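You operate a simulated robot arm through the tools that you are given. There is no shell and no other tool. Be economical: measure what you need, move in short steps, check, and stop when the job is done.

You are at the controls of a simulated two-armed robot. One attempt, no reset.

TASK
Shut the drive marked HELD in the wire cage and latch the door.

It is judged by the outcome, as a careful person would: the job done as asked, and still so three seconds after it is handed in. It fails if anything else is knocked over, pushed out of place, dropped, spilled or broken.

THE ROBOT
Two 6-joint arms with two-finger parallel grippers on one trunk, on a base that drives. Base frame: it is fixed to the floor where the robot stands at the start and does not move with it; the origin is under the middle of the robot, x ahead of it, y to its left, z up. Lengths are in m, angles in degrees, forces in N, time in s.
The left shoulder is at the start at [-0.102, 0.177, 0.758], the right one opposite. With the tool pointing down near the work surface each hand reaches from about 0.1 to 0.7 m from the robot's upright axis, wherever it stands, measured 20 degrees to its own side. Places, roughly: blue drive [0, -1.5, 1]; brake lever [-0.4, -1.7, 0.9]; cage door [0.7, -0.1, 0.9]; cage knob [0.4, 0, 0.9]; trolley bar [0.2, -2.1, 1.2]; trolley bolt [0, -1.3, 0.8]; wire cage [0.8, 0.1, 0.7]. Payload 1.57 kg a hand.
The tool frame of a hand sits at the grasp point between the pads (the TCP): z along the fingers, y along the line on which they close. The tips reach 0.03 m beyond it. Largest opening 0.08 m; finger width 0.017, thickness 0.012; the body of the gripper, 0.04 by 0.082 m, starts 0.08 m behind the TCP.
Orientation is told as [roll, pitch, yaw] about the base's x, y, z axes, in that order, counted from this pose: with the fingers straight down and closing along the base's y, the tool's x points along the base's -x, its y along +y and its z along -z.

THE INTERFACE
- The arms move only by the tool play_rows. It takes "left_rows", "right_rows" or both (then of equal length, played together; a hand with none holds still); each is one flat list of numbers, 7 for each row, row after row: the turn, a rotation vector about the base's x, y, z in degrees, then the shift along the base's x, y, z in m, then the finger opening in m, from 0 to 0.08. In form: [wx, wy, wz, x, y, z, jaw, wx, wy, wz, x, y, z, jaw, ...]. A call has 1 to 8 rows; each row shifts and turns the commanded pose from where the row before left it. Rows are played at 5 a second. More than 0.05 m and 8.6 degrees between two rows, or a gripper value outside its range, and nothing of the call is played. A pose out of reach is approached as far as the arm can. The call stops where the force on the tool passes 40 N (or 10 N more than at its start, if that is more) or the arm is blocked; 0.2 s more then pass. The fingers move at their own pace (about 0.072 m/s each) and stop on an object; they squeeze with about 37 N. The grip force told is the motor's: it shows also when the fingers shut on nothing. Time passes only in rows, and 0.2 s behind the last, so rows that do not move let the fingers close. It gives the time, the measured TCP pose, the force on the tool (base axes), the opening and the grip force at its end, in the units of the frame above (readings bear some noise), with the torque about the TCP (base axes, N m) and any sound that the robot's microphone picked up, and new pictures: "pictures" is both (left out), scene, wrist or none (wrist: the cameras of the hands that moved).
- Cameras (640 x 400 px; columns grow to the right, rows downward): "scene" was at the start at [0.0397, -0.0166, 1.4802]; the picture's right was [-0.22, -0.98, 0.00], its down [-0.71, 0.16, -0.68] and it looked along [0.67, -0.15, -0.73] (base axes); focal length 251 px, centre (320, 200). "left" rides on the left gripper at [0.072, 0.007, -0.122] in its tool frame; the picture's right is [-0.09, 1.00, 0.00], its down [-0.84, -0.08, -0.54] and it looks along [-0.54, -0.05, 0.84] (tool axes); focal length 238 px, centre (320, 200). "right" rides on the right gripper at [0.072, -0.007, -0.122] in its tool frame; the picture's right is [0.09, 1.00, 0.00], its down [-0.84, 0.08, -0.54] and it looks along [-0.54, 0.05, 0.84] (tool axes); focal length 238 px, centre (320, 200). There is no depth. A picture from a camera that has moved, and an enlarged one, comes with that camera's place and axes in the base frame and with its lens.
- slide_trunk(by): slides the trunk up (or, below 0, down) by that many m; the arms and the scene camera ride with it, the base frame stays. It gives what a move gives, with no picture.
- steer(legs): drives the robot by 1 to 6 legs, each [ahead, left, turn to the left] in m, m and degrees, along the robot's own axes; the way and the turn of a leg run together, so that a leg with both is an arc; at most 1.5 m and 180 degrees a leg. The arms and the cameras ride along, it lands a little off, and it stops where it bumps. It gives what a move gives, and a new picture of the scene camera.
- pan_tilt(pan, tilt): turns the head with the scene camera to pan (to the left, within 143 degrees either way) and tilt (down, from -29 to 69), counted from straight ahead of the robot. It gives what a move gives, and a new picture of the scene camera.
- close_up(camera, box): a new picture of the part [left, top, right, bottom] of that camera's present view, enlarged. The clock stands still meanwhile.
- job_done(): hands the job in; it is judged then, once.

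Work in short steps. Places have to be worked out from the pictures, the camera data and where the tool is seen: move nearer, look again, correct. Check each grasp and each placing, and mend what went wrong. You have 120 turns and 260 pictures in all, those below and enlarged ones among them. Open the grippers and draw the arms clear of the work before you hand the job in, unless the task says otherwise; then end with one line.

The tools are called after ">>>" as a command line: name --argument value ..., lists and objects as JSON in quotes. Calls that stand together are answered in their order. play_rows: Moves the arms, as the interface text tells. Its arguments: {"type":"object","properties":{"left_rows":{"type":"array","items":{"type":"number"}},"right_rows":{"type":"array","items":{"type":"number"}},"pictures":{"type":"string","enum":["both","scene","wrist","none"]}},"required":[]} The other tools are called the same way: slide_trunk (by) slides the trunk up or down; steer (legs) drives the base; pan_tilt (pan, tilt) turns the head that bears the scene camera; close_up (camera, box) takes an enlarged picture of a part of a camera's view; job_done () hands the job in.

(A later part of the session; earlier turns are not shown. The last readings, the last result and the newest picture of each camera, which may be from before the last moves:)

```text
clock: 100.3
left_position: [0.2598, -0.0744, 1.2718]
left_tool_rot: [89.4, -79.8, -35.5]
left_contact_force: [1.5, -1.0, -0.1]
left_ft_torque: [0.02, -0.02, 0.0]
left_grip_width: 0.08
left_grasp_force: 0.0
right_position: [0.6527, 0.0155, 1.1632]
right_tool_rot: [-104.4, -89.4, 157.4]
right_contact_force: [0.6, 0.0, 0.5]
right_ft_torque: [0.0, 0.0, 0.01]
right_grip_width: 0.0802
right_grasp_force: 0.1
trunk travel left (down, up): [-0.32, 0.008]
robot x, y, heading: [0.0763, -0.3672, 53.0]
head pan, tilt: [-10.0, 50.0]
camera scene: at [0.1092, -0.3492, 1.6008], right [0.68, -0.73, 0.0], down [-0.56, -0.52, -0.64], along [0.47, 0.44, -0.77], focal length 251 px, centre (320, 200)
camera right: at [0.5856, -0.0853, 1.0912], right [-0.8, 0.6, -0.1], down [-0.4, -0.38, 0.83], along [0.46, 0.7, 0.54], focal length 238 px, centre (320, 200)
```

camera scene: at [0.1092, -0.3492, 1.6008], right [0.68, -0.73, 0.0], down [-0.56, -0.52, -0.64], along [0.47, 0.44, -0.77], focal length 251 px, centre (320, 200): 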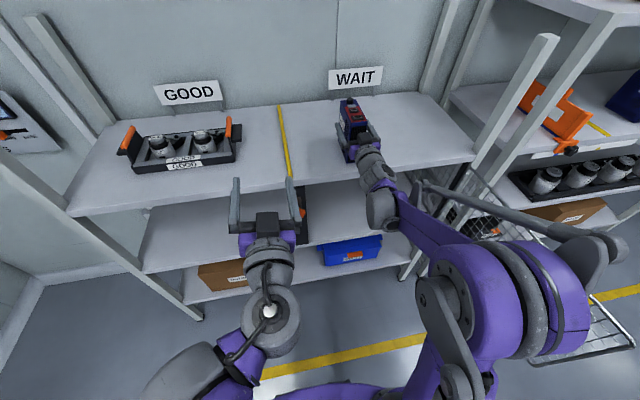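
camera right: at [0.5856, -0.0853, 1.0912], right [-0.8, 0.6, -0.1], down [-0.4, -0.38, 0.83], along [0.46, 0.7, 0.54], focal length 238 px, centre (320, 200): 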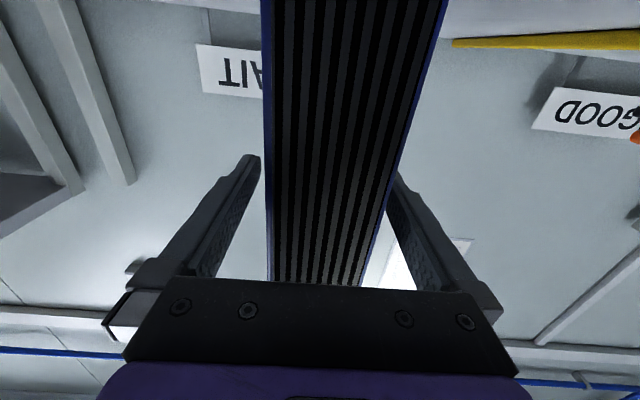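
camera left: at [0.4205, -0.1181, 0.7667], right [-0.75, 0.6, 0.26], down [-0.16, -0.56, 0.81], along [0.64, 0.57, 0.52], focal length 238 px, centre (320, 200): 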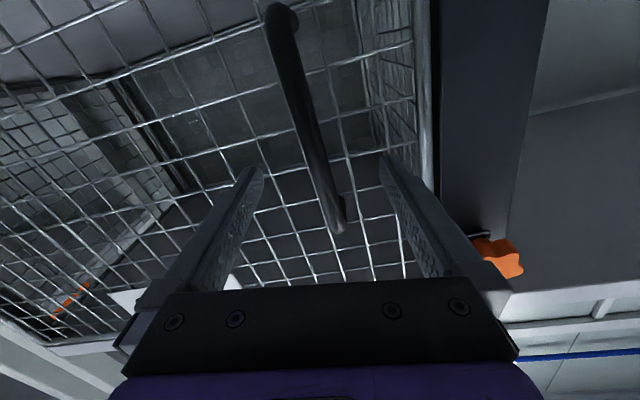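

Fingers straddle the drive. I close, then lift 3 cm.

>>> play_rows --right_rows '[0, 0, 0, 0, 0, 0, 0.05, 0, 0, 0, 0, 0, 0, 0.02, 0, 0, 0, 0, 0, 0, 0.02, 0, 0, 0, 0, 0, 0, 0.02, 0, 0, 0, 0, 0, 0.01, 0.02, 0, 0, 0, 0, 0, 0.02, 0.02]' --pictures "both"

>>> close_up --camera "scene" --box '[290, 60, 450, 220]'

```text
clock: 101.7
left_position: [0.2608, -0.0754, 1.2728]
left_tool_rot: [89.4, -79.7, -35.7]
left_contact_force: [-0.2, 0.5, -0.9]
left_ft_torque: [-0.02, 0.04, 0.03]
left_grip_width: 0.08
left_grasp_force: 0.0
right_position: [0.6518, 0.0163, 1.1923]
right_tool_rot: [-104.6, -89.4, 157.5]
right_contact_force: [0.5, 0.1, -8.0]
right_ft_torque: [-0.12, 0.12, -0.01]
right_grip_width: 0.0499
right_grasp_force: 37.4
trunk travel left (down, up): [-0.32, 0.008]
robot x, y, heading: [0.0743, -0.3674, 53.1]
head pan, tilt: [-10.0, 50.0]
camera scene: at [0.1086, -0.3497, 1.6008], right [0.68, -0.73, 0.0], down [-0.56, -0.52, -0.64], along [0.47, 0.44, -0.77], focal length 251 px, centre (320, 200)
camera right: at [0.5844, -0.0848, 1.1198], right [-0.79, 0.6, -0.1], down [-0.4, -0.38, 0.83], along [0.46, 0.7, 0.54], focal length 238 px, centre (320, 200)
```

scene: 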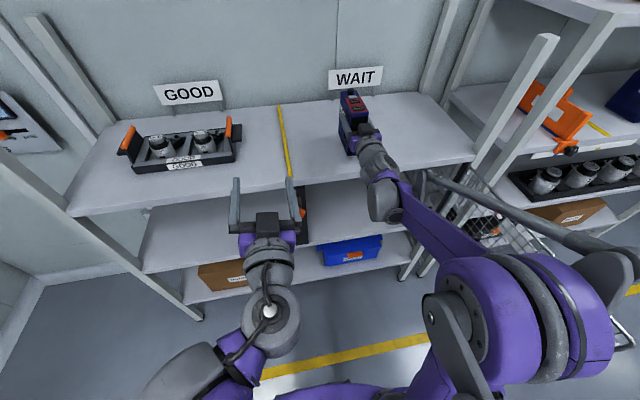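
right: 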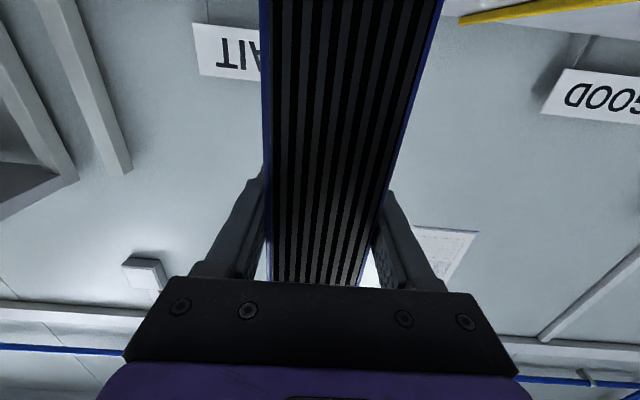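

```text
2.50 times, centred on (370, 140) of scene
camera zoom: at [0.1086, -0.3497, 1.6008], right [0.68, -0.73, 0.0], down [-0.56, -0.52, -0.64], along [0.47, 0.44, -0.77], focal length 629 px, centre (195, 350)
```

zoom: 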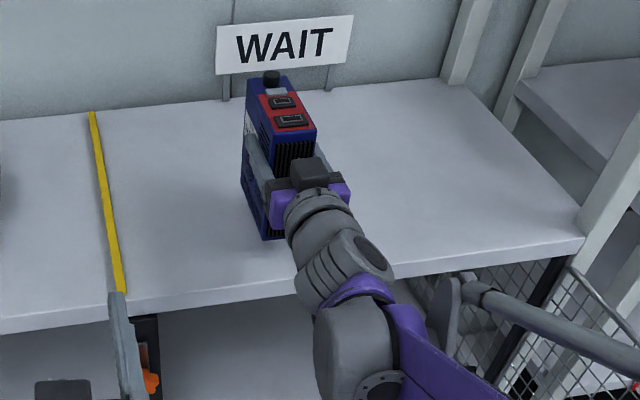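

Lifted level and secure. I back away from the bench, then lower the trunk.

>>> steer --legs '[[-0.33, 0, 0]]'

>>> slide_trunk --by -0.24

>>> play_rows --right_rows '[0, 0, 0, 0.0, 0.0, -0.03, 0.02, 0, 0, 0, 0, 0, -0.03, 0.02, 0, 0, 0, 0, 0, -0.03, 0.02, 0, 0, 0, 0, 0, -0.015, 0.02]' --pictures "both"

```text
clock: 103.8
left_position: [0.0651, -0.3329, 1.2709]
left_tool_rot: [89.5, -79.8, -35.3]
left_contact_force: [0.2, 0.2, -0.4]
left_ft_torque: [0.01, -0.02, -0.01]
left_grip_width: 0.0802
left_grasp_force: 0.0
right_position: [0.4558, -0.2407, 1.1922]
right_tool_rot: [-104.3, -89.4, 157.4]
right_contact_force: [-0.6, -0.1, -8.9]
right_ft_torque: [-0.12, 0.08, -0.03]
right_grip_width: 0.0499
right_grasp_force: 37.0
trunk travel left (down, up): [-0.32, 0.008]
robot x, y, heading: [-0.1186, -0.627, 53.1]
head pan, tilt: [-10.0, 50.0]
camera scene: at [-0.0861, -0.6074, 1.601], right [0.68, -0.73, 0.0], down [-0.56, -0.52, -0.64], along [0.47, 0.44, -0.77], focal length 251 px, centre (320, 200)
```

scene: 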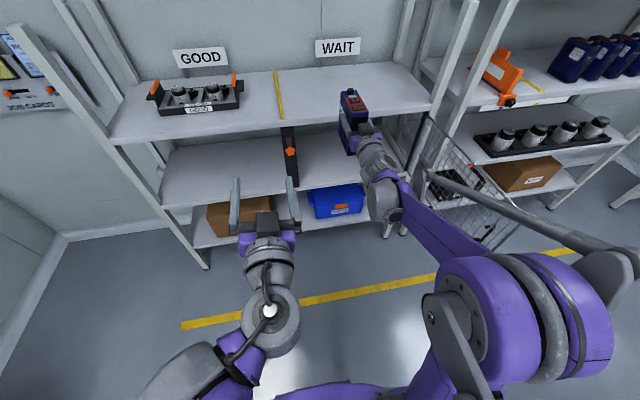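

```text
clock: 106.3
left_position: [0.0641, -0.3344, 1.0325]
left_tool_rot: [89.5, -79.8, -35.4]
left_contact_force: [-0.3, 1.0, -0.1]
left_ft_torque: [-0.01, 0.0, -0.01]
left_grip_width: 0.0801
left_grasp_force: 0.0
right_position: [0.4548, -0.2411, 0.9537]
right_tool_rot: [-106.0, -89.4, 159.2]
right_contact_force: [0.0, -0.1, -8.8]
right_ft_torque: [-0.18, 0.14, -0.03]
right_grip_width: 0.0501
right_grasp_force: 37.1
trunk travel left (down, up): [-0.08, 0.248]
robot x, y, heading: [-0.1186, -0.6302, 52.7]
head pan, tilt: [-10.0, 50.0]
```

```text
clock: 107.3
left_position: [0.0643, -0.3325, 1.0319]
left_tool_rot: [89.3, -79.8, -35.3]
left_contact_force: [-0.7, -0.6, 0.1]
left_ft_torque: [-0.02, -0.01, -0.01]
left_grip_width: 0.08
left_grasp_force: 0.1
right_position: [0.456, -0.2424, 0.8467]
right_tool_rot: [-102.9, -89.4, 156.1]
right_contact_force: [-0.6, -0.2, -9.4]
right_ft_torque: [-0.13, 0.11, 0.0]
right_grip_width: 0.0498
right_grasp_force: 37.3
trunk travel left (down, up): [-0.08, 0.248]
robot x, y, heading: [-0.1174, -0.6283, 53.0]
head pan, tilt: [-10.0, 50.0]
camera scene: at [-0.0682, -0.5836, 1.3515], right [0.68, -0.73, 0.0], down [-0.56, -0.52, -0.64], along [0.47, 0.44, -0.77], focal length 251 px, centre (320, 200)
camera right: at [0.3892, -0.3429, 0.7745], right [-0.8, 0.6, -0.1], down [-0.39, -0.38, 0.83], along [0.46, 0.7, 0.54], focal length 238 px, centre (320, 200)
```

scene: 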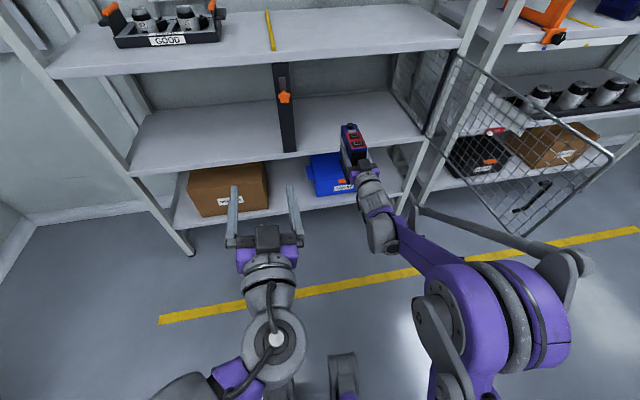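
right: 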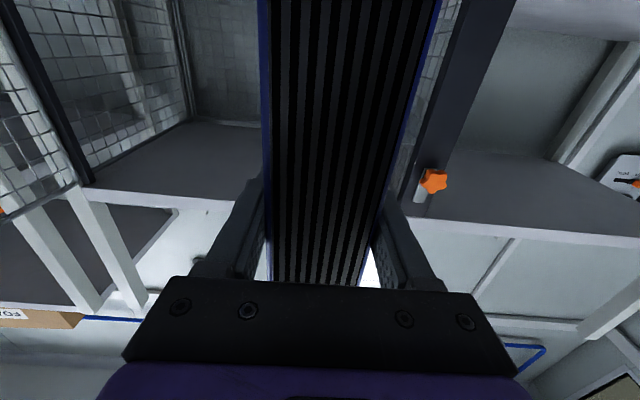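

Drive bottom is ~5 cm above the cage shelf (z≈0.695). I drive forward to bring it into the cage mouth, checking halfway.

>>> steer --legs '[[0.2, 0, 0]]'

>>> close_up --camera "scene" --box '[220, 0, 480, 200]'

```text
clock: 108.9
left_position: [0.1867, -0.1691, 1.0313]
left_tool_rot: [89.2, -79.8, -35.1]
left_contact_force: [0.3, 0.4, -0.3]
left_ft_torque: [0.04, -0.02, 0.0]
left_grip_width: 0.0799
left_grasp_force: 0.1
right_position: [0.5795, -0.078, 0.8473]
right_tool_rot: [-99.3, -89.4, 152.5]
right_contact_force: [-0.9, 1.1, -8.2]
right_ft_torque: [-0.12, 0.11, -0.01]
right_grip_width: 0.0499
right_grasp_force: 37.3
trunk travel left (down, up): [-0.08, 0.248]
robot x, y, heading: [0.0019, -0.462, 53.2]
head pan, tilt: [-10.0, 50.0]
camera scene: at [0.0555, -0.4194, 1.3514], right [0.68, -0.73, 0.0], down [-0.56, -0.52, -0.64], along [0.47, 0.44, -0.77], focal length 251 px, centre (320, 200)
```

scene: 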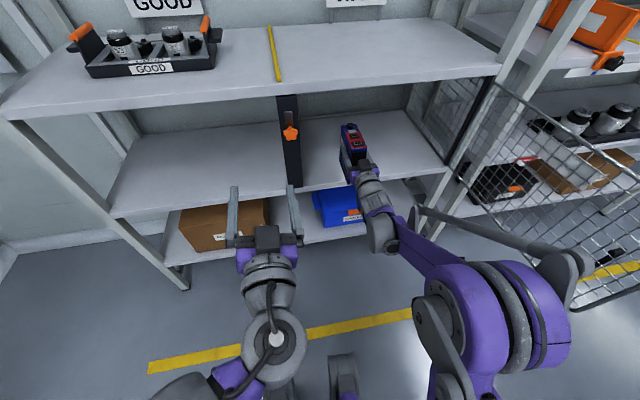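

```text
2.00 times, centred on (350, 100) of scene
camera zoom: at [0.0555, -0.4194, 1.3514], right [0.68, -0.73, 0.0], down [-0.56, -0.52, -0.64], along [0.47, 0.44, -0.77], focal length 503 px, centre (260, 400)
```

zoom: 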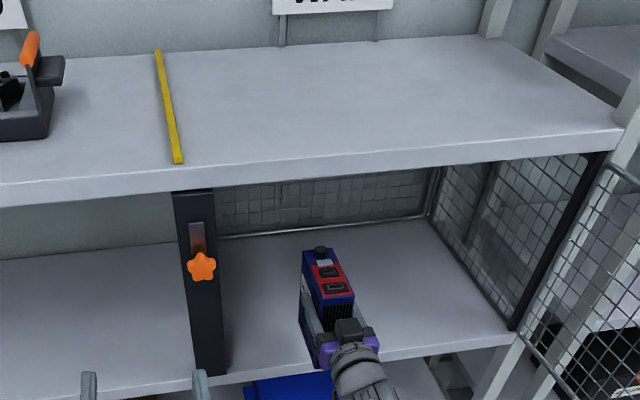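

Clear path. I drive 16 cm further in.

>>> steer --legs '[[0.16, 0, 0]]'

>>> close_up --camera "scene" --box '[220, 0, 480, 200]'

>>> close_up --camera "right" --box '[0, 0, 640, 400]'

```text
clock: 110.4
left_position: [0.2833, -0.0408, 1.0311]
left_tool_rot: [89.2, -79.8, -34.9]
left_contact_force: [0.2, 0.1, -0.9]
left_ft_torque: [0.02, 0.0, -0.01]
left_grip_width: 0.08
left_grasp_force: 0.2
right_position: [0.6753, 0.0493, 0.8467]
right_tool_rot: [-97.7, -89.4, 151.0]
right_contact_force: [0.4, 0.0, -8.7]
right_ft_torque: [-0.14, 0.12, 0.04]
right_grip_width: 0.0498
right_grasp_force: 36.9
trunk travel left (down, up): [-0.08, 0.248]
robot x, y, heading: [0.0984, -0.3362, 53.0]
head pan, tilt: [-10.0, 50.0]
camera scene: at [0.1512, -0.2925, 1.3514], right [0.68, -0.73, 0.0], down [-0.56, -0.52, -0.64], along [0.47, 0.44, -0.77], focal length 251 px, centre (320, 200)
```

scene: 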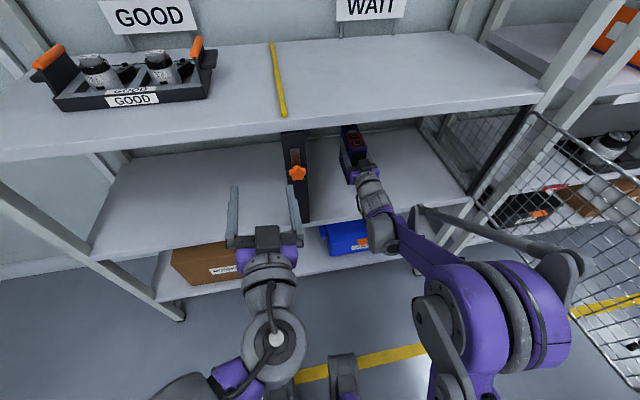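

```text
2.00 times, centred on (350, 100) of scene
camera zoom: at [0.1512, -0.2925, 1.3514], right [0.68, -0.73, 0.0], down [-0.56, -0.52, -0.64], along [0.47, 0.44, -0.77], focal length 503 px, centre (260, 400)
```

zoom: 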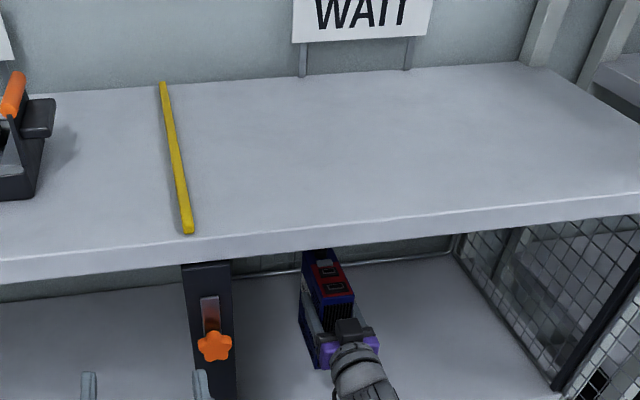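

```text
1.00 times, centred on (320, 200) of right (not enlarged: the box is as wide or as high as the picture)
camera zoom: at [0.6081, -0.0516, 0.7743], right [-0.8, 0.6, -0.1], down [-0.39, -0.38, 0.84], along [0.46, 0.71, 0.54], focal length 238 px, centre (320, 200)
```

zoom: 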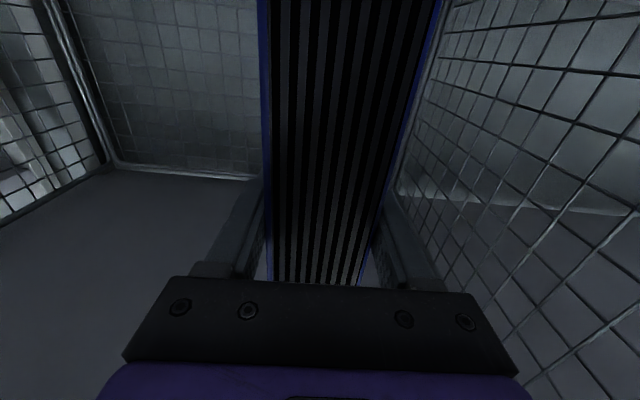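

The drive is inside (near end at n≈0.40). I lower it to the shelf until contact.

>>> play_rows --right_rows '[0, 0, 0, 0, 0, -0.015, 0.02, 0, 0, 0, 0, 0, -0.015, 0.02, 0, 0, 0, 0, 0, -0.008, 0.02, 0, 0, 0, 0, 0, -0.005, 0.02, 0, 0, 0, 0, 0, -0.003, 0.02]' --pictures "none"

>>> play_rows --right_rows '[0, 0, 0, 0, 0, -0.003, 0.02, 0, 0, 0, 0, 0, -0.003, 0.02]' --pictures "wrist"

```text
clock: 111.6
left_position: [0.2834, -0.0422, 1.0309]
left_tool_rot: [89.4, -79.9, -35.2]
left_contact_force: [-0.2, -0.8, -0.5]
left_ft_torque: [0.0, 0.02, 0.01]
left_grip_width: 0.0801
left_grasp_force: 0.0
right_position: [0.6742, 0.0489, 0.8]
right_tool_rot: [-100.2, -89.4, 153.5]
right_contact_force: [-0.9, 0.4, -7.6]
right_ft_torque: [-0.15, 0.14, 0.01]
right_grip_width: 0.05
right_grasp_force: 36.7
trunk travel left (down, up): [-0.08, 0.248]
robot x, y, heading: [0.1001, -0.3376, 53.0]
head pan, tilt: [-10.0, 50.0]
```

```text
clock: 112.2
left_position: [0.2823, -0.0419, 1.0316]
left_tool_rot: [89.4, -79.7, -35.2]
left_contact_force: [0.5, -0.6, 0.4]
left_ft_torque: [0.01, 0.03, 0.01]
left_grip_width: 0.08
left_grasp_force: 0.1
right_position: [0.6749, 0.0492, 0.7956]
right_tool_rot: [-100.3, -89.4, 153.5]
right_contact_force: [-0.3, 0.4, -8.8]
right_ft_torque: [-0.12, 0.08, 0.01]
right_grip_width: 0.0501
right_grasp_force: 37.4
trunk travel left (down, up): [-0.08, 0.248]
robot x, y, heading: [0.0946, -0.3359, 52.8]
head pan, tilt: [-10.0, 50.0]
camera right: at [0.6075, -0.0516, 0.7227], right [-0.8, 0.6, -0.1], down [-0.39, -0.38, 0.83], along [0.46, 0.71, 0.54], focal length 238 px, centre (320, 200)
```

right: 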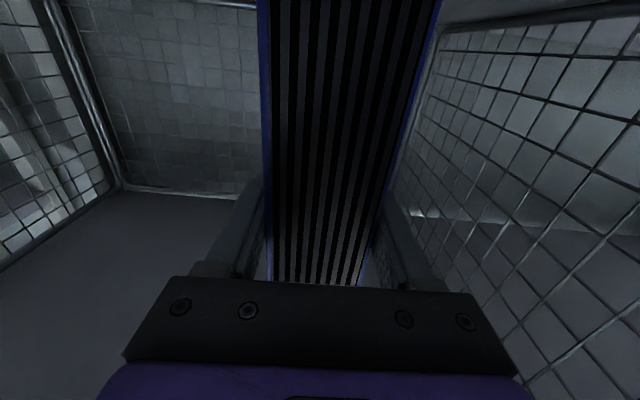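

No contact yet; continuing in 3 mm steps.

>>> play_rows --right_rows '[0, 0, 0, 0, 0, -0.003, 0.02, 0, 0, 0, 0, 0, -0.003, 0.02, 0, 0, 0, 0, 0, -0.003, 0.02]' --pictures "none"

>>> close_up --camera "scene" --box '[300, 110, 420, 220]'

```text
clock: 113.0
left_position: [0.2833, -0.0426, 1.0321]
left_tool_rot: [89.4, -79.9, -35.2]
left_contact_force: [0.1, 0.0, 0.1]
left_ft_torque: [0.02, -0.04, -0.03]
left_grip_width: 0.08
left_grasp_force: 0.0
right_position: [0.6753, 0.0485, 0.7856]
right_tool_rot: [-100.3, -89.5, 153.5]
right_contact_force: [-0.3, -0.3, -8.3]
right_ft_torque: [-0.15, 0.1, -0.04]
right_grip_width: 0.0499
right_grasp_force: 37.2
trunk travel left (down, up): [-0.08, 0.248]
robot x, y, heading: [0.0992, -0.3368, 52.8]
head pan, tilt: [-10.0, 50.0]
```

```text
3.64 times, centred on (360, 165) of scene
camera zoom: at [0.1507, -0.2932, 1.3515], right [0.68, -0.73, 0.0], down [-0.56, -0.52, -0.64], along [0.47, 0.44, -0.77], focal length 914 px, centre (174, 327)
```

zoom: 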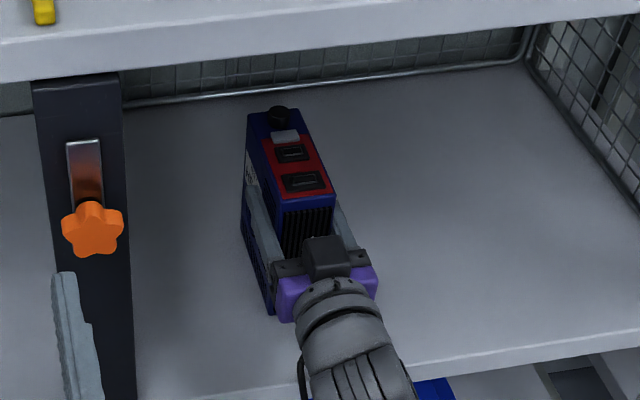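

Still hanging freely; a few more small steps.

>>> play_rows --right_rows '[0, 0, 0, 0, 0, -0.003, 0.02, 0, 0, 0, 0, 0, -0.003, 0.02, 0, 0, 0, 0, 0, -0.003, 0.02]' --pictures "none"

```text
clock: 113.8
left_position: [0.281, -0.0441, 1.0333]
left_tool_rot: [90.3, -79.8, -36.1]
left_contact_force: [0.0, 0.1, 0.0]
left_ft_torque: [0.01, -0.01, 0.01]
left_grip_width: 0.0801
left_grasp_force: 0.0
right_position: [0.6731, 0.0468, 0.7807]
right_tool_rot: [-135.5, -89.3, -171.1]
right_contact_force: [8.0, 2.6, 36.1]
right_ft_torque: [0.08, 0.58, 0.19]
right_grip_width: 0.0499
right_grasp_force: 36.9
trunk travel left (down, up): [-0.08, 0.248]
robot x, y, heading: [0.0998, -0.3364, 53.0]
head pan, tilt: [-10.0, 50.0]
```

Contact on the drive's base (36 N, no tilting torque). I release, and check before withdrawing.

>>> play_rows --right_rows '[0, 0, 0, 0, 0, 0.002, 0.04, 0, 0, 0, 0, 0, 0, 0.065, 0, 0, 0, 0, 0, 0, 0.08, 0, 0, 0, 0, 0, 0, 0.08]' --pictures "wrist"

>>> close_up --camera "scene" --box '[300, 110, 420, 220]'

```text
clock: 114.8
left_position: [0.2814, -0.0423, 1.0315]
left_tool_rot: [89.7, -79.9, -35.5]
left_contact_force: [-0.7, 0.0, -0.4]
left_ft_torque: [-0.02, 0.0, -0.01]
left_grip_width: 0.0802
left_grasp_force: 0.1
right_position: [0.6739, 0.0482, 0.7804]
right_tool_rot: [-103.3, -89.4, 156.4]
right_contact_force: [0.1, -0.8, -1.4]
right_ft_torque: [0.0, 0.01, -0.03]
right_grip_width: 0.0801
right_grasp_force: 0.0
trunk travel left (down, up): [-0.08, 0.248]
robot x, y, heading: [0.1017, -0.3367, 53.0]
head pan, tilt: [-10.0, 50.0]
camera right: at [0.6075, -0.0527, 0.707], right [-0.8, 0.6, -0.1], down [-0.39, -0.38, 0.83], along [0.46, 0.71, 0.54], focal length 238 px, centre (320, 200)
```

right: 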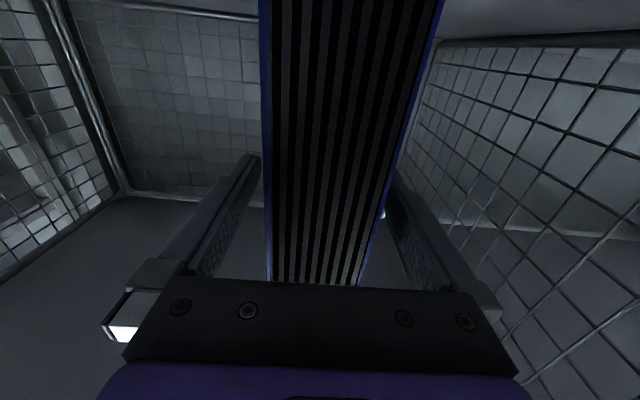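

```text
3.64 times, centred on (360, 165) of scene
camera zoom: at [0.1499, -0.2938, 1.3515], right [0.68, -0.73, 0.0], down [-0.56, -0.52, -0.64], along [0.47, 0.44, -0.77], focal length 914 px, centre (174, 327)
```

zoom: 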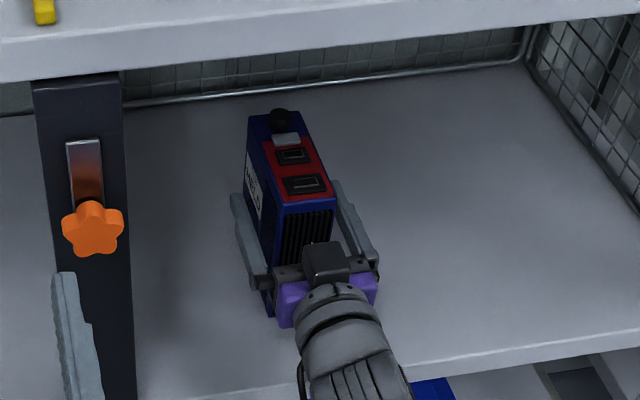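

Drive stands upright inside. I raise 1.5 cm and withdraw straight back by driving.

>>> play_rows --right_rows '[0, 0, 0, 0, 0, 0.008, 0.08, 0, 0, 0, 0, 0, 0.008, 0.08]' --pictures "none"

>>> steer --legs '[[-0.3, 0, 0]]'

```text
clock: 115.4
left_position: [0.282, -0.0424, 1.0316]
left_tool_rot: [89.6, -79.8, -35.5]
left_contact_force: [-1.1, -0.5, 0.4]
left_ft_torque: [0.0, -0.02, 0.0]
left_grip_width: 0.08
left_grasp_force: 0.1
right_position: [0.6747, 0.0485, 0.7964]
right_tool_rot: [-104.9, -89.4, 158.1]
right_contact_force: [-0.5, 0.3, 1.1]
right_ft_torque: [0.01, 0.02, 0.01]
right_grip_width: 0.08
right_grasp_force: 0.0
trunk travel left (down, up): [-0.08, 0.248]
robot x, y, heading: [0.1009, -0.335, 53.2]
head pan, tilt: [-10.0, 50.0]
```

```text
clock: 117.4
left_position: [0.1002, -0.2835, 1.0313]
left_tool_rot: [89.7, -79.7, -35.7]
left_contact_force: [0.3, 0.2, -0.2]
left_ft_torque: [0.0, -0.02, 0.01]
left_grip_width: 0.08
left_grasp_force: 0.1
right_position: [0.4918, -0.1926, 0.7961]
right_tool_rot: [-107.4, -89.5, 160.5]
right_contact_force: [0.6, -0.3, 0.0]
right_ft_torque: [-0.02, 0.01, -0.01]
right_grip_width: 0.0801
right_grasp_force: 0.1
trunk travel left (down, up): [-0.08, 0.248]
robot x, y, heading: [-0.0815, -0.5783, 52.8]
head pan, tilt: [-10.0, 50.0]
camera scene: at [-0.032, -0.5348, 1.3515], right [0.68, -0.73, 0.0], down [-0.56, -0.52, -0.64], along [0.47, 0.44, -0.77], focal length 251 px, centre (320, 200)
```

scene: 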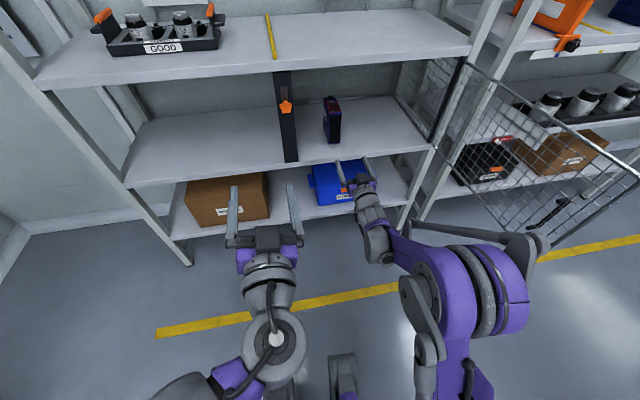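

The drive stands in the cage. Now to shut the door: I raise the trunk to neutral and turn the right hand back to pointing down, lifting it above door height.

>>> slide_trunk --by 0.12

>>> play_rows --right_rows '[-6.56, 4.92, 0, -0.006, -0.008, 0.02, 0.04, -6.56, 4.92, 0, -0.006, -0.008, 0.02, 0.0, -6.56, 4.92, 0, 0, 0, 0.02, 0.0, -6.56, 4.92, 0, 0, 0, 0.02, 0.0, -6.56, 4.92, 0, 0, 0, 0.02, 0.0, -6.56, 4.92, 0, 0, 0, 0.02, 0.0, -6.56, 4.92, 0, 0, 0, 0.02, 0.0, -6.56, 4.92, 0, 0, 0, 0.02, 0.0]' --pictures "none"

>>> play_rows --right_rows '[-6.56, 4.92, 0, 0, 0, 0.03, 0.0, -6.56, 4.92, 0, 0, 0, 0.03, 0.0, -6.56, 4.92, 0, 0, 0, 0.03, 0.0]' --pictures "none"

>>> pan_tilt --pan -40 --tilt 45

```text
clock: 118.9
left_position: [0.1004, -0.2835, 1.1514]
left_tool_rot: [89.7, -79.8, -35.6]
left_contact_force: [0.0, -0.8, -0.4]
left_ft_torque: [0.01, 0.0, 0.0]
left_grip_width: 0.0798
left_grasp_force: 0.1
right_position: [0.4928, -0.1932, 0.9167]
right_tool_rot: [-104.5, -89.4, 157.4]
right_contact_force: [0.0, 0.5, 0.1]
right_ft_torque: [-0.02, 0.01, 0.02]
right_grip_width: 0.0802
right_grasp_force: 0.0
trunk travel left (down, up): [-0.2, 0.128]
robot x, y, heading: [-0.083, -0.5765, 53.0]
head pan, tilt: [-10.0, 50.0]
```

```text
clock: 120.7
left_position: [0.1014, -0.2835, 1.1525]
left_tool_rot: [89.3, -79.8, -35.3]
left_contact_force: [-0.8, -0.4, 0.0]
left_ft_torque: [0.01, -0.01, -0.03]
left_grip_width: 0.0798
left_grasp_force: 0.2
right_position: [0.4834, -0.2043, 1.0692]
right_tool_rot: [0.3, -27.5, 53.8]
right_contact_force: [-0.5, -0.2, -0.3]
right_ft_torque: [-0.01, -0.01, 0.0]
right_grip_width: 0.0
right_grasp_force: 21.2
right hand out of reach, approached as far as the arm can: row 2
trunk travel left (down, up): [-0.2, 0.128]
robot x, y, heading: [-0.0811, -0.5758, 53.1]
head pan, tilt: [-10.0, 50.0]
```

```text
clock: 121.5
left_position: [0.1, -0.2826, 1.1527]
left_tool_rot: [89.7, -79.9, -35.7]
left_contact_force: [0.9, -0.1, -0.8]
left_ft_torque: [0.01, -0.04, -0.01]
left_grip_width: 0.0798
left_grasp_force: 0.1
right_position: [0.4191, -0.2773, 1.0849]
right_tool_rot: [0.6, -2.9, 53.8]
right_contact_force: [-0.2, -0.1, 0.4]
right_ft_torque: [0.02, -0.02, -0.01]
right_grip_width: 0.0
right_grasp_force: 21.2
right hand out of reach, approached as far as the arm can: row 1, 2, 3
trunk travel left (down, up): [-0.2, 0.128]
robot x, y, heading: [-0.0786, -0.5748, 52.8]
head pan, tilt: [-10.0, 50.0]
```

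```text
clock: 122.5
left_position: [0.1005, -0.2827, 1.1524]
left_tool_rot: [89.6, -79.9, -35.6]
left_contact_force: [-0.1, 0.6, -0.6]
left_ft_torque: [0.0, -0.01, 0.03]
left_grip_width: 0.0799
left_grasp_force: 0.0
right_position: [0.4199, -0.2771, 1.0832]
right_tool_rot: [0.7, -2.9, 53.8]
right_contact_force: [0.4, 0.0, 0.5]
right_ft_torque: [-0.01, -0.01, 0.02]
right_grip_width: 0.0001
right_grasp_force: 21.7
trunk travel left (down, up): [-0.2, 0.128]
robot x, y, heading: [-0.0831, -0.5769, 52.7]
head pan, tilt: [-40.0, 45.0]
camera scene: at [-0.0245, -0.5893, 1.4828], right [0.22, -0.97, 0.0], down [-0.69, -0.16, -0.71], along [0.69, 0.16, -0.71], focal length 251 px, centre (320, 200)
```

scene: 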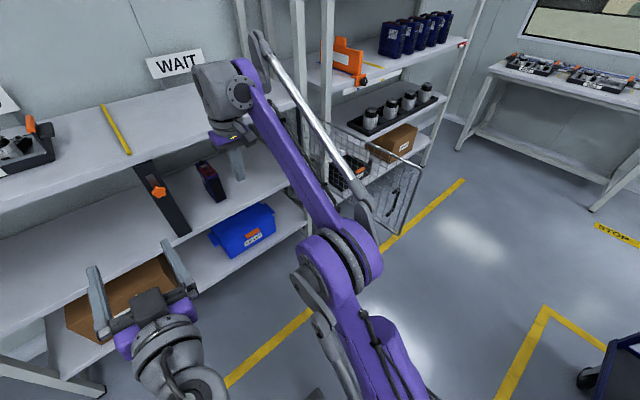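

Door free end ≈ (0.62, −0.75), ~97° open. I lift the right hand while drawing it in, shift the robot right 17 cm, so it can reach over to the door's outer face.

>>> play_rows --right_rows '[0, 0, 0, -0.024, -0.032, 0.02, 0.0, 0, 0, 0, -0.024, -0.032, 0.03, 0.0, -1.5, 2, 0, -0.02, -0.028, 0.03, 0.0, 0, 0, 0, -0.006, -0.008, 0.02, 0.0]' --pictures "none"

>>> steer --legs '[[0, -0.17, 0]]'

```text
clock: 123.5
left_position: [0.1012, -0.2841, 1.1514]
left_tool_rot: [89.6, -79.8, -35.6]
left_contact_force: [-0.1, 1.1, 0.4]
left_ft_torque: [-0.03, 0.0, -0.01]
left_grip_width: 0.08
left_grasp_force: 0.0
right_position: [0.3446, -0.3778, 1.1829]
right_tool_rot: [1.4, -0.6, 53.7]
right_contact_force: [0.2, 0.3, 0.4]
right_ft_torque: [0.02, -0.01, 0.01]
right_grip_width: 0.0
right_grasp_force: 21.8
trunk travel left (down, up): [-0.2, 0.128]
robot x, y, heading: [-0.0841, -0.5757, 52.9]
head pan, tilt: [-40.0, 45.0]
```

```text
clock: 125.6
left_position: [0.2366, -0.3868, 1.1521]
left_tool_rot: [89.6, -79.8, -35.5]
left_contact_force: [-0.4, 0.2, 0.1]
left_ft_torque: [-0.01, 0.01, 0.0]
left_grip_width: 0.0801
left_grasp_force: 0.1
right_position: [0.481, -0.4784, 1.1824]
right_tool_rot: [1.2, -0.6, 53.9]
right_contact_force: [-0.5, 0.3, -0.7]
right_ft_torque: [-0.01, 0.03, 0.0]
right_grip_width: 0.0002
right_grasp_force: 21.2
trunk travel left (down, up): [-0.2, 0.128]
robot x, y, heading: [0.0548, -0.6823, 52.8]
head pan, tilt: [-40.0, 45.0]
camera scene: at [0.1125, -0.6924, 1.4828], right [0.23, -0.97, 0.0], down [-0.69, -0.16, -0.71], along [0.69, 0.16, -0.71], focal length 251 px, centre (320, 200)
```

scene: 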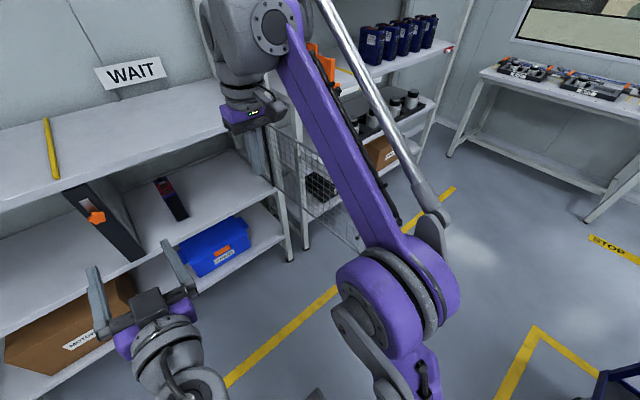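

I carry the hand over the door's top to its outer side.

>>> play_rows --right_rows '[0, 0, 0, 0.0327, -0.0295, 0, 0.0, 0, 0, 0, 0.0327, -0.0295, 0, 0.0, 0, 0, 0, 0.0327, -0.0295, 0, 0.0, 0, 0, 0, 0.0327, -0.0295, 0, 0.0, 0, 0, 0, 0.0327, -0.0295, 0, 0.0, 0, 0, 0, 0.0327, -0.0295, 0, 0.0, 0, 0, 0, 0.0327, -0.0295, 0, 0.0, 0, 0, 0, 0.0327, -0.0295, 0, 0.0]' --pictures "both"

```text
clock: 127.4
left_position: [0.2365, -0.387, 1.152]
left_tool_rot: [89.7, -79.8, -35.5]
left_contact_force: [-0.2, -0.6, -0.7]
left_ft_torque: [-0.01, 0.0, 0.01]
left_grip_width: 0.0801
left_grasp_force: 0.1
right_position: [0.7041, -0.7278, 1.1408]
right_tool_rot: [1.5, -0.6, 54.0]
right_contact_force: [0.0, -0.2, -0.1]
right_ft_torque: [0.03, 0.01, 0.01]
right_grip_width: 0.0
right_grasp_force: 21.5
right hand out of reach, approached as far as the arm can: row 5, 6, 7, 8
trunk travel left (down, up): [-0.2, 0.128]
robot x, y, heading: [0.0574, -0.6808, 53.1]
head pan, tilt: [-40.0, 45.0]
camera scene: at [0.1133, -0.6935, 1.4827], right [0.23, -0.97, 0.0], down [-0.69, -0.16, -0.71], along [0.69, 0.16, -0.71], focal length 251 px, centre (320, 200)
camera right: at [0.6698, -0.7913, 1.2612], right [-0.86, 0.51, 0.02], down [0.44, 0.71, 0.55], along [0.27, 0.48, -0.83], focal length 238 px, centre (320, 200)
```

scene: 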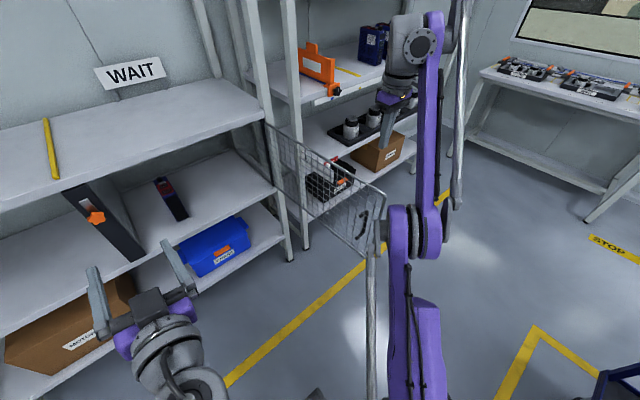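
right: 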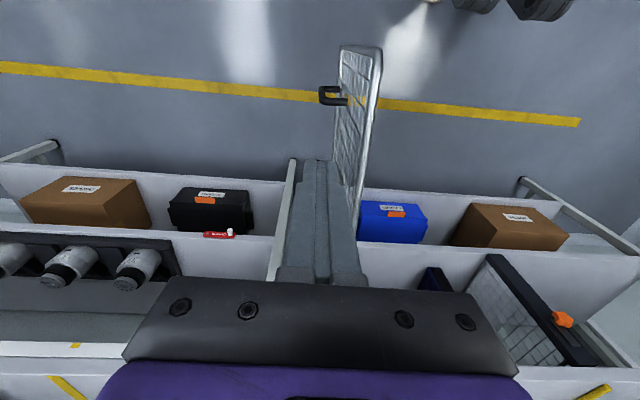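

The hand is on the outer side (handle side). I lower the fingers to just above the handle's level.

>>> play_rows --right_rows '[0, 0, 0, 0.008, -0.006, -0.04, 0.0, 0, 0, 0, 0.008, -0.006, -0.04, 0.0, 0, 0, 0, 0, 0, -0.04, 0.0, 0, 0, 0, 0, 0, -0.04, 0.0, 0, 0, 0, 0, 0, -0.015, 0.0]' --pictures "both"

```text
clock: 128.6
left_position: [0.2366, -0.3864, 1.1514]
left_tool_rot: [89.6, -79.8, -35.4]
left_contact_force: [0.1, 0.3, -0.9]
left_ft_torque: [0.02, 0.0, -0.01]
left_grip_width: 0.0801
left_grasp_force: 0.0
right_position: [0.7662, -0.7323, 0.9843]
right_tool_rot: [1.4, -0.6, 53.9]
right_contact_force: [-0.5, 0.0, -0.3]
right_ft_torque: [-0.01, -0.01, -0.01]
right_grip_width: 0.0
right_grasp_force: 20.9
right hand out of reach, approached as far as the arm can: row 1, 2, 3, 4
trunk travel left (down, up): [-0.2, 0.128]
robot x, y, heading: [0.0547, -0.68, 53.3]
head pan, tilt: [-40.0, 45.0]
camera scene: at [0.1123, -0.6922, 1.4828], right [0.23, -0.97, 0.0], down [-0.69, -0.16, -0.71], along [0.69, 0.16, -0.71], focal length 251 px, centre (320, 200)
camera right: at [0.7296, -0.7961, 1.1038], right [-0.86, 0.51, 0.02], down [0.44, 0.71, 0.55], along [0.27, 0.48, -0.83], focal length 238 px, centre (320, 200)
```

scene: 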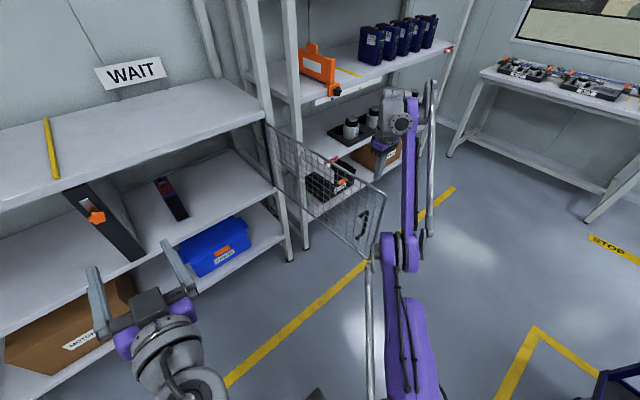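
right: 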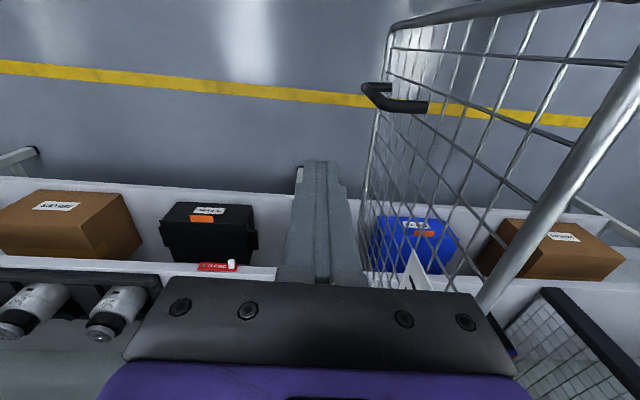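

Now I sweep the door closed along its arc, first third.

>>> play_rows --right_rows '[0, 0, 0, -0.0276, 0.0265, 0, 0.0, 0, 0, 0, -0.0276, 0.0265, 0, 0.0, 0, 0, 0, -0.0276, 0.0265, 0, 0.0, 0, 0, 0, -0.0302, 0.0231, 0, 0.0, 0, 0, 0, -0.0302, 0.0231, 0, 0.0, 0, 0, 0, -0.0302, 0.0231, 0, 0.0]' --pictures "both"

```text
clock: 130.0
left_position: [0.2356, -0.385, 1.1516]
left_tool_rot: [89.6, -79.8, -35.4]
left_contact_force: [0.0, 0.0, 0.7]
left_ft_torque: [0.01, -0.02, 0.05]
left_grip_width: 0.0801
left_grasp_force: 0.0
right_position: [0.7047, -0.5449, 1.0036]
right_tool_rot: [1.4, -0.4, 53.9]
right_contact_force: [0.2, -0.1, -0.4]
right_ft_torque: [0.02, -0.05, 0.0]
right_grip_width: 0.0002
right_grasp_force: 21.5
right hand out of reach, approached as far as the arm can: row 1, 2, 3, 4, 5, 6
trunk travel left (down, up): [-0.2, 0.128]
robot x, y, heading: [0.0593, -0.6817, 53.1]
head pan, tilt: [-40.0, 45.0]
camera scene: at [0.1115, -0.6915, 1.4828], right [0.23, -0.97, 0.0], down [-0.69, -0.16, -0.71], along [0.69, 0.16, -0.71], focal length 251 px, centre (320, 200)
camera right: at [0.6684, -0.6084, 1.1233], right [-0.86, 0.51, 0.02], down [0.44, 0.71, 0.55], along [0.26, 0.48, -0.83], focal length 238 px, centre (320, 200)
```

scene: 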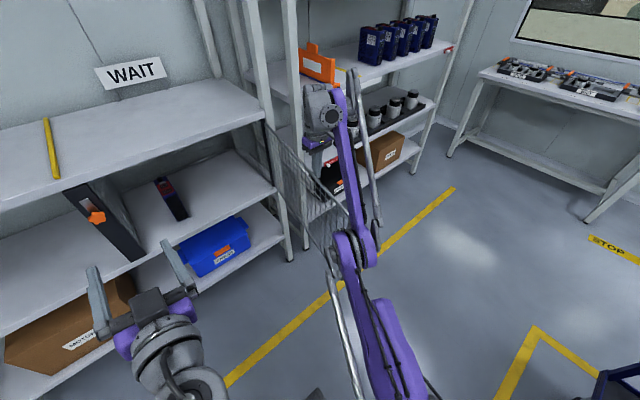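
right: 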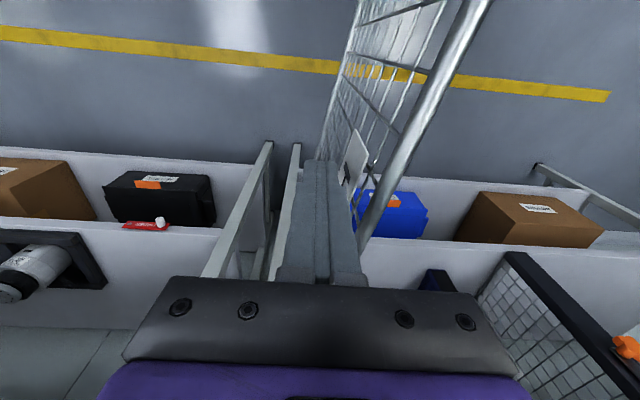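

Reach is at its limit, so I use the base: shifting left and forward with the arm held pushes the door round.

>>> steer --legs '[[0.003, 0.05, 0], [0.033, 0.113, 0]]'

```text
clock: 132.4
left_position: [0.1294, -0.2602, 1.1523]
left_tool_rot: [89.5, -79.7, -35.5]
left_contact_force: [-0.1, -0.5, 0.7]
left_ft_torque: [0.05, 0.01, -0.02]
left_grip_width: 0.0802
left_grasp_force: 0.0
right_position: [0.5954, -0.4197, 1.0029]
right_tool_rot: [1.5, -0.4, 53.9]
right_contact_force: [0.5, -0.1, 0.6]
right_ft_torque: [-0.01, -0.05, -0.01]
right_grip_width: 0.0
right_grasp_force: 20.8
trunk travel left (down, up): [-0.2, 0.128]
robot x, y, heading: [-0.0522, -0.5536, 53.0]
head pan, tilt: [-40.0, 45.0]
camera scene: at [0.0039, -0.5657, 1.4828], right [0.22, -0.97, 0.0], down [-0.69, -0.16, -0.71], along [0.69, 0.16, -0.71], focal length 251 px, centre (320, 200)
```

scene: 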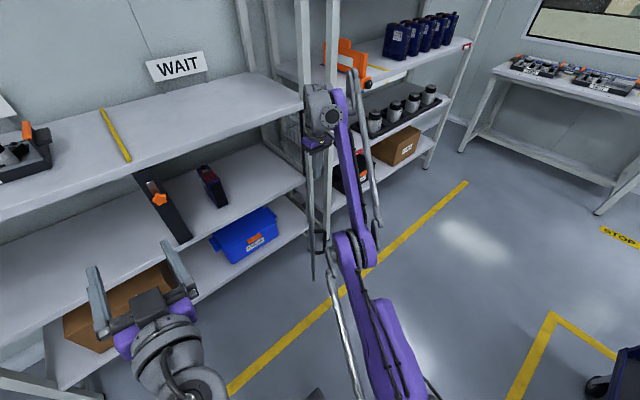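

The door follows. Continuing the arc.

>>> steer --legs '[[0.072, 0.094, 0], [0.08, 0.051, 0]]'

```text
clock: 134.6
left_position: [0.1055, -0.0536, 1.1521]
left_tool_rot: [89.3, -79.8, -35.3]
left_contact_force: [-1.0, -0.1, 0.1]
left_ft_torque: [0.0, 0.0, -0.01]
left_grip_width: 0.0799
left_grasp_force: 0.0
right_position: [0.5731, -0.2132, 1.002]
right_tool_rot: [1.4, -0.4, 53.8]
right_contact_force: [-0.5, 0.7, -0.1]
right_ft_torque: [-0.01, -0.02, -0.05]
right_grip_width: 0.0002
right_grasp_force: 21.4
trunk travel left (down, up): [-0.2, 0.128]
robot x, y, heading: [-0.0793, -0.3518, 52.9]
head pan, tilt: [-40.0, 45.0]
camera scene: at [-0.0191, -0.3584, 1.4828], right [0.22, -0.97, 0.0], down [-0.69, -0.16, -0.71], along [0.69, 0.16, -0.71], focal length 251 px, centre (320, 200)
```

scene: 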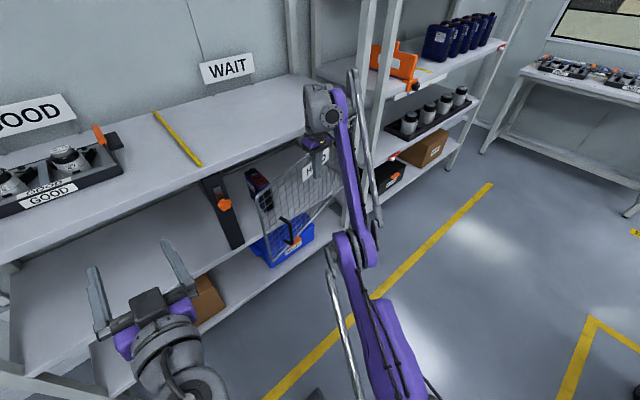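

Door nearly shut (~25°). A bit more base motion, then I'll finish with the arm.

>>> steer --legs '[[0.09, 0.03, 0]]'

>>> play_rows --right_rows '[0, 0, 0, -0.008, 0.006, -0.01, 0.0, 0, 0, 0, -0.004, 0.012, -0.01, 0.0, 0, 0, 0, 0.002, 0.012, 0, 0.0]' --pictures "both"

```text
clock: 135.7
left_position: [0.1342, 0.0369, 1.1517]
left_tool_rot: [89.3, -79.7, -35.1]
left_contact_force: [1.4, 0.9, 0.3]
left_ft_torque: [-0.01, -0.02, 0.0]
left_grip_width: 0.0804
left_grasp_force: 0.0
right_position: [0.6015, -0.1235, 1.0025]
right_tool_rot: [1.4, -0.3, 53.9]
right_contact_force: [0.3, -0.4, 0.1]
right_ft_torque: [-0.04, 0.02, -0.01]
right_grip_width: 0.0002
right_grasp_force: 21.3
trunk travel left (down, up): [-0.2, 0.128]
robot x, y, heading: [-0.0439, -0.2573, 53.2]
head pan, tilt: [-40.0, 45.0]
camera scene: at [0.0105, -0.269, 1.4828], right [0.23, -0.97, 0.0], down [-0.69, -0.16, -0.71], along [0.69, 0.16, -0.71], focal length 251 px, centre (320, 200)
```

scene: 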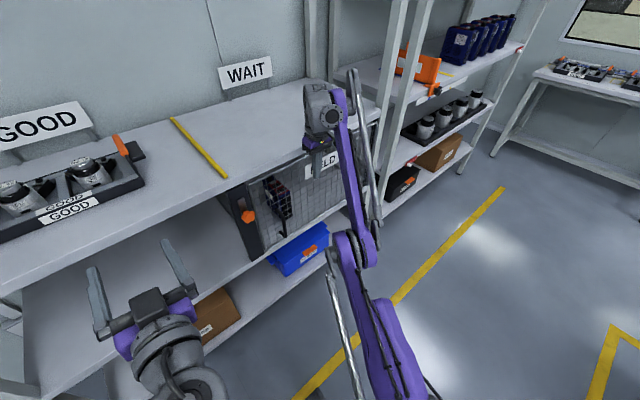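

```text
clock: 136.5
left_position: [0.1344, 0.0359, 1.1519]
left_tool_rot: [89.6, -79.9, -35.4]
left_contact_force: [0.4, 0.7, 0.9]
left_ft_torque: [0.0, 0.0, -0.05]
left_grip_width: 0.08
left_grasp_force: 0.1
right_position: [0.5957, -0.0905, 0.9826]
right_tool_rot: [1.4, -0.4, 53.8]
right_contact_force: [0.1, 0.2, 0.7]
right_ft_torque: [0.0, -0.01, -0.03]
right_grip_width: 0.0
right_grasp_force: 20.9
right hand out of reach, approached as far as the arm can: row 1
trunk travel left (down, up): [-0.2, 0.128]
robot x, y, heading: [-0.046, -0.2578, 53.2]
head pan, tilt: [-40.0, 45.0]
camera scene: at [0.0101, -0.2697, 1.4828], right [0.23, -0.97, 0.0], down [-0.69, -0.16, -0.71], along [0.69, 0.16, -0.71], focal length 251 px, centre (320, 200)
camera right: at [0.5616, -0.1537, 1.1034], right [-0.86, 0.51, 0.02], down [0.44, 0.71, 0.55], along [0.26, 0.48, -0.83], focal length 238 px, centre (320, 200)
```

scene: 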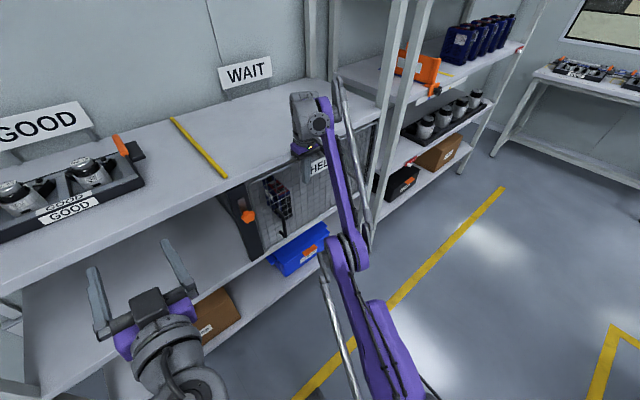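
right: 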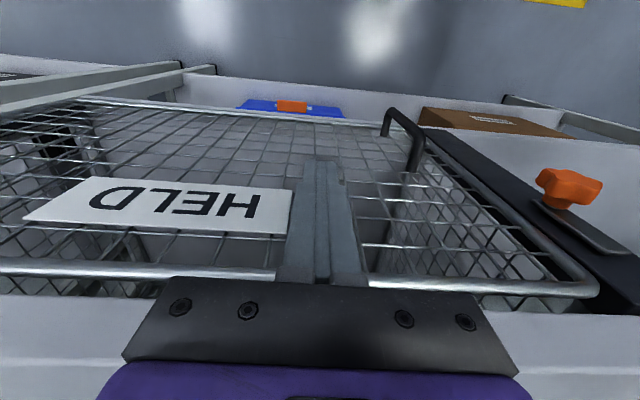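

Almost shut; I press it home gently until resistance.

>>> play_rows --right_rows '[0, 0, 0, 0.004, 0.0055, 0, 0.0, 0, 0, 0, 0.004, 0.0055, 0, 0.0, 0, 0, 0, 0.003, 0.004, 0, 0.0, 0, 0, 0, 0.003, 0.004, 0, 0.0]' --pictures "both"

>>> close_up --camera "scene" --box '[200, 120, 400, 280]'

```text
clock: 137.5
left_position: [0.1347, 0.0361, 1.1521]
left_tool_rot: [89.6, -79.8, -35.3]
left_contact_force: [-0.4, -0.8, 0.1]
left_ft_torque: [-0.01, -0.02, 0.04]
left_grip_width: 0.0802
left_grasp_force: 0.0
right_position: [0.6121, -0.072, 0.983]
right_tool_rot: [1.4, -0.4, 53.9]
right_contact_force: [-0.3, -0.3, 0.4]
right_ft_torque: [-0.01, 0.01, -0.02]
right_grip_width: 0.0
right_grasp_force: 21.3
trunk travel left (down, up): [-0.2, 0.128]
robot x, y, heading: [-0.0415, -0.2553, 53.0]
head pan, tilt: [-40.0, 45.0]
camera scene: at [0.0102, -0.2698, 1.4828], right [0.23, -0.97, 0.0], down [-0.69, -0.16, -0.71], along [0.69, 0.16, -0.71], focal length 251 px, centre (320, 200)
camera right: at [0.5769, -0.1352, 1.1037], right [-0.86, 0.51, 0.02], down [0.44, 0.71, 0.55], along [0.26, 0.48, -0.83], focal length 238 px, centre (320, 200)
```

scene: 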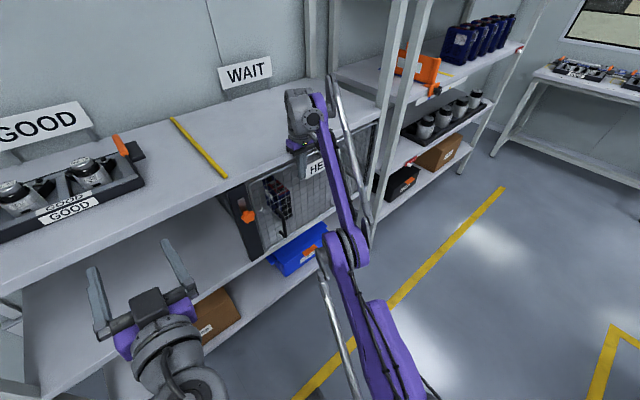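
right: 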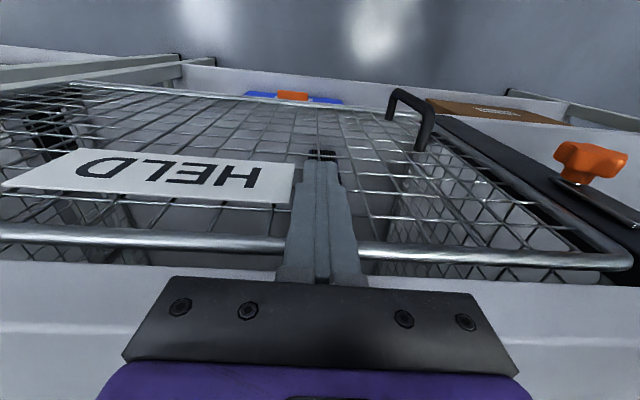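

```text
2.50 times, centred on (300, 200) of scene
camera zoom: at [0.0102, -0.2698, 1.4828], right [0.23, -0.97, 0.0], down [-0.69, -0.16, -0.71], along [0.69, 0.16, -0.71], focal length 629 px, centre (370, 200)
```

zoom: 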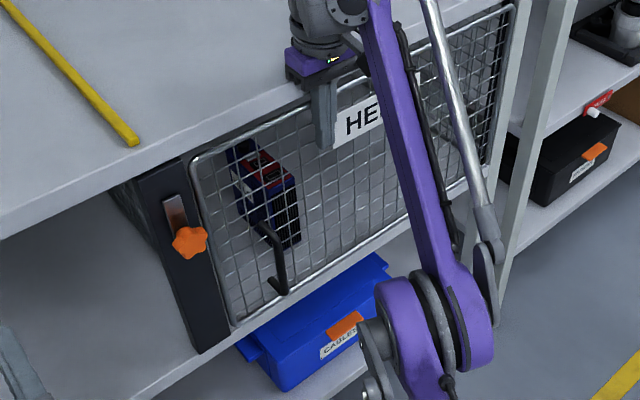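

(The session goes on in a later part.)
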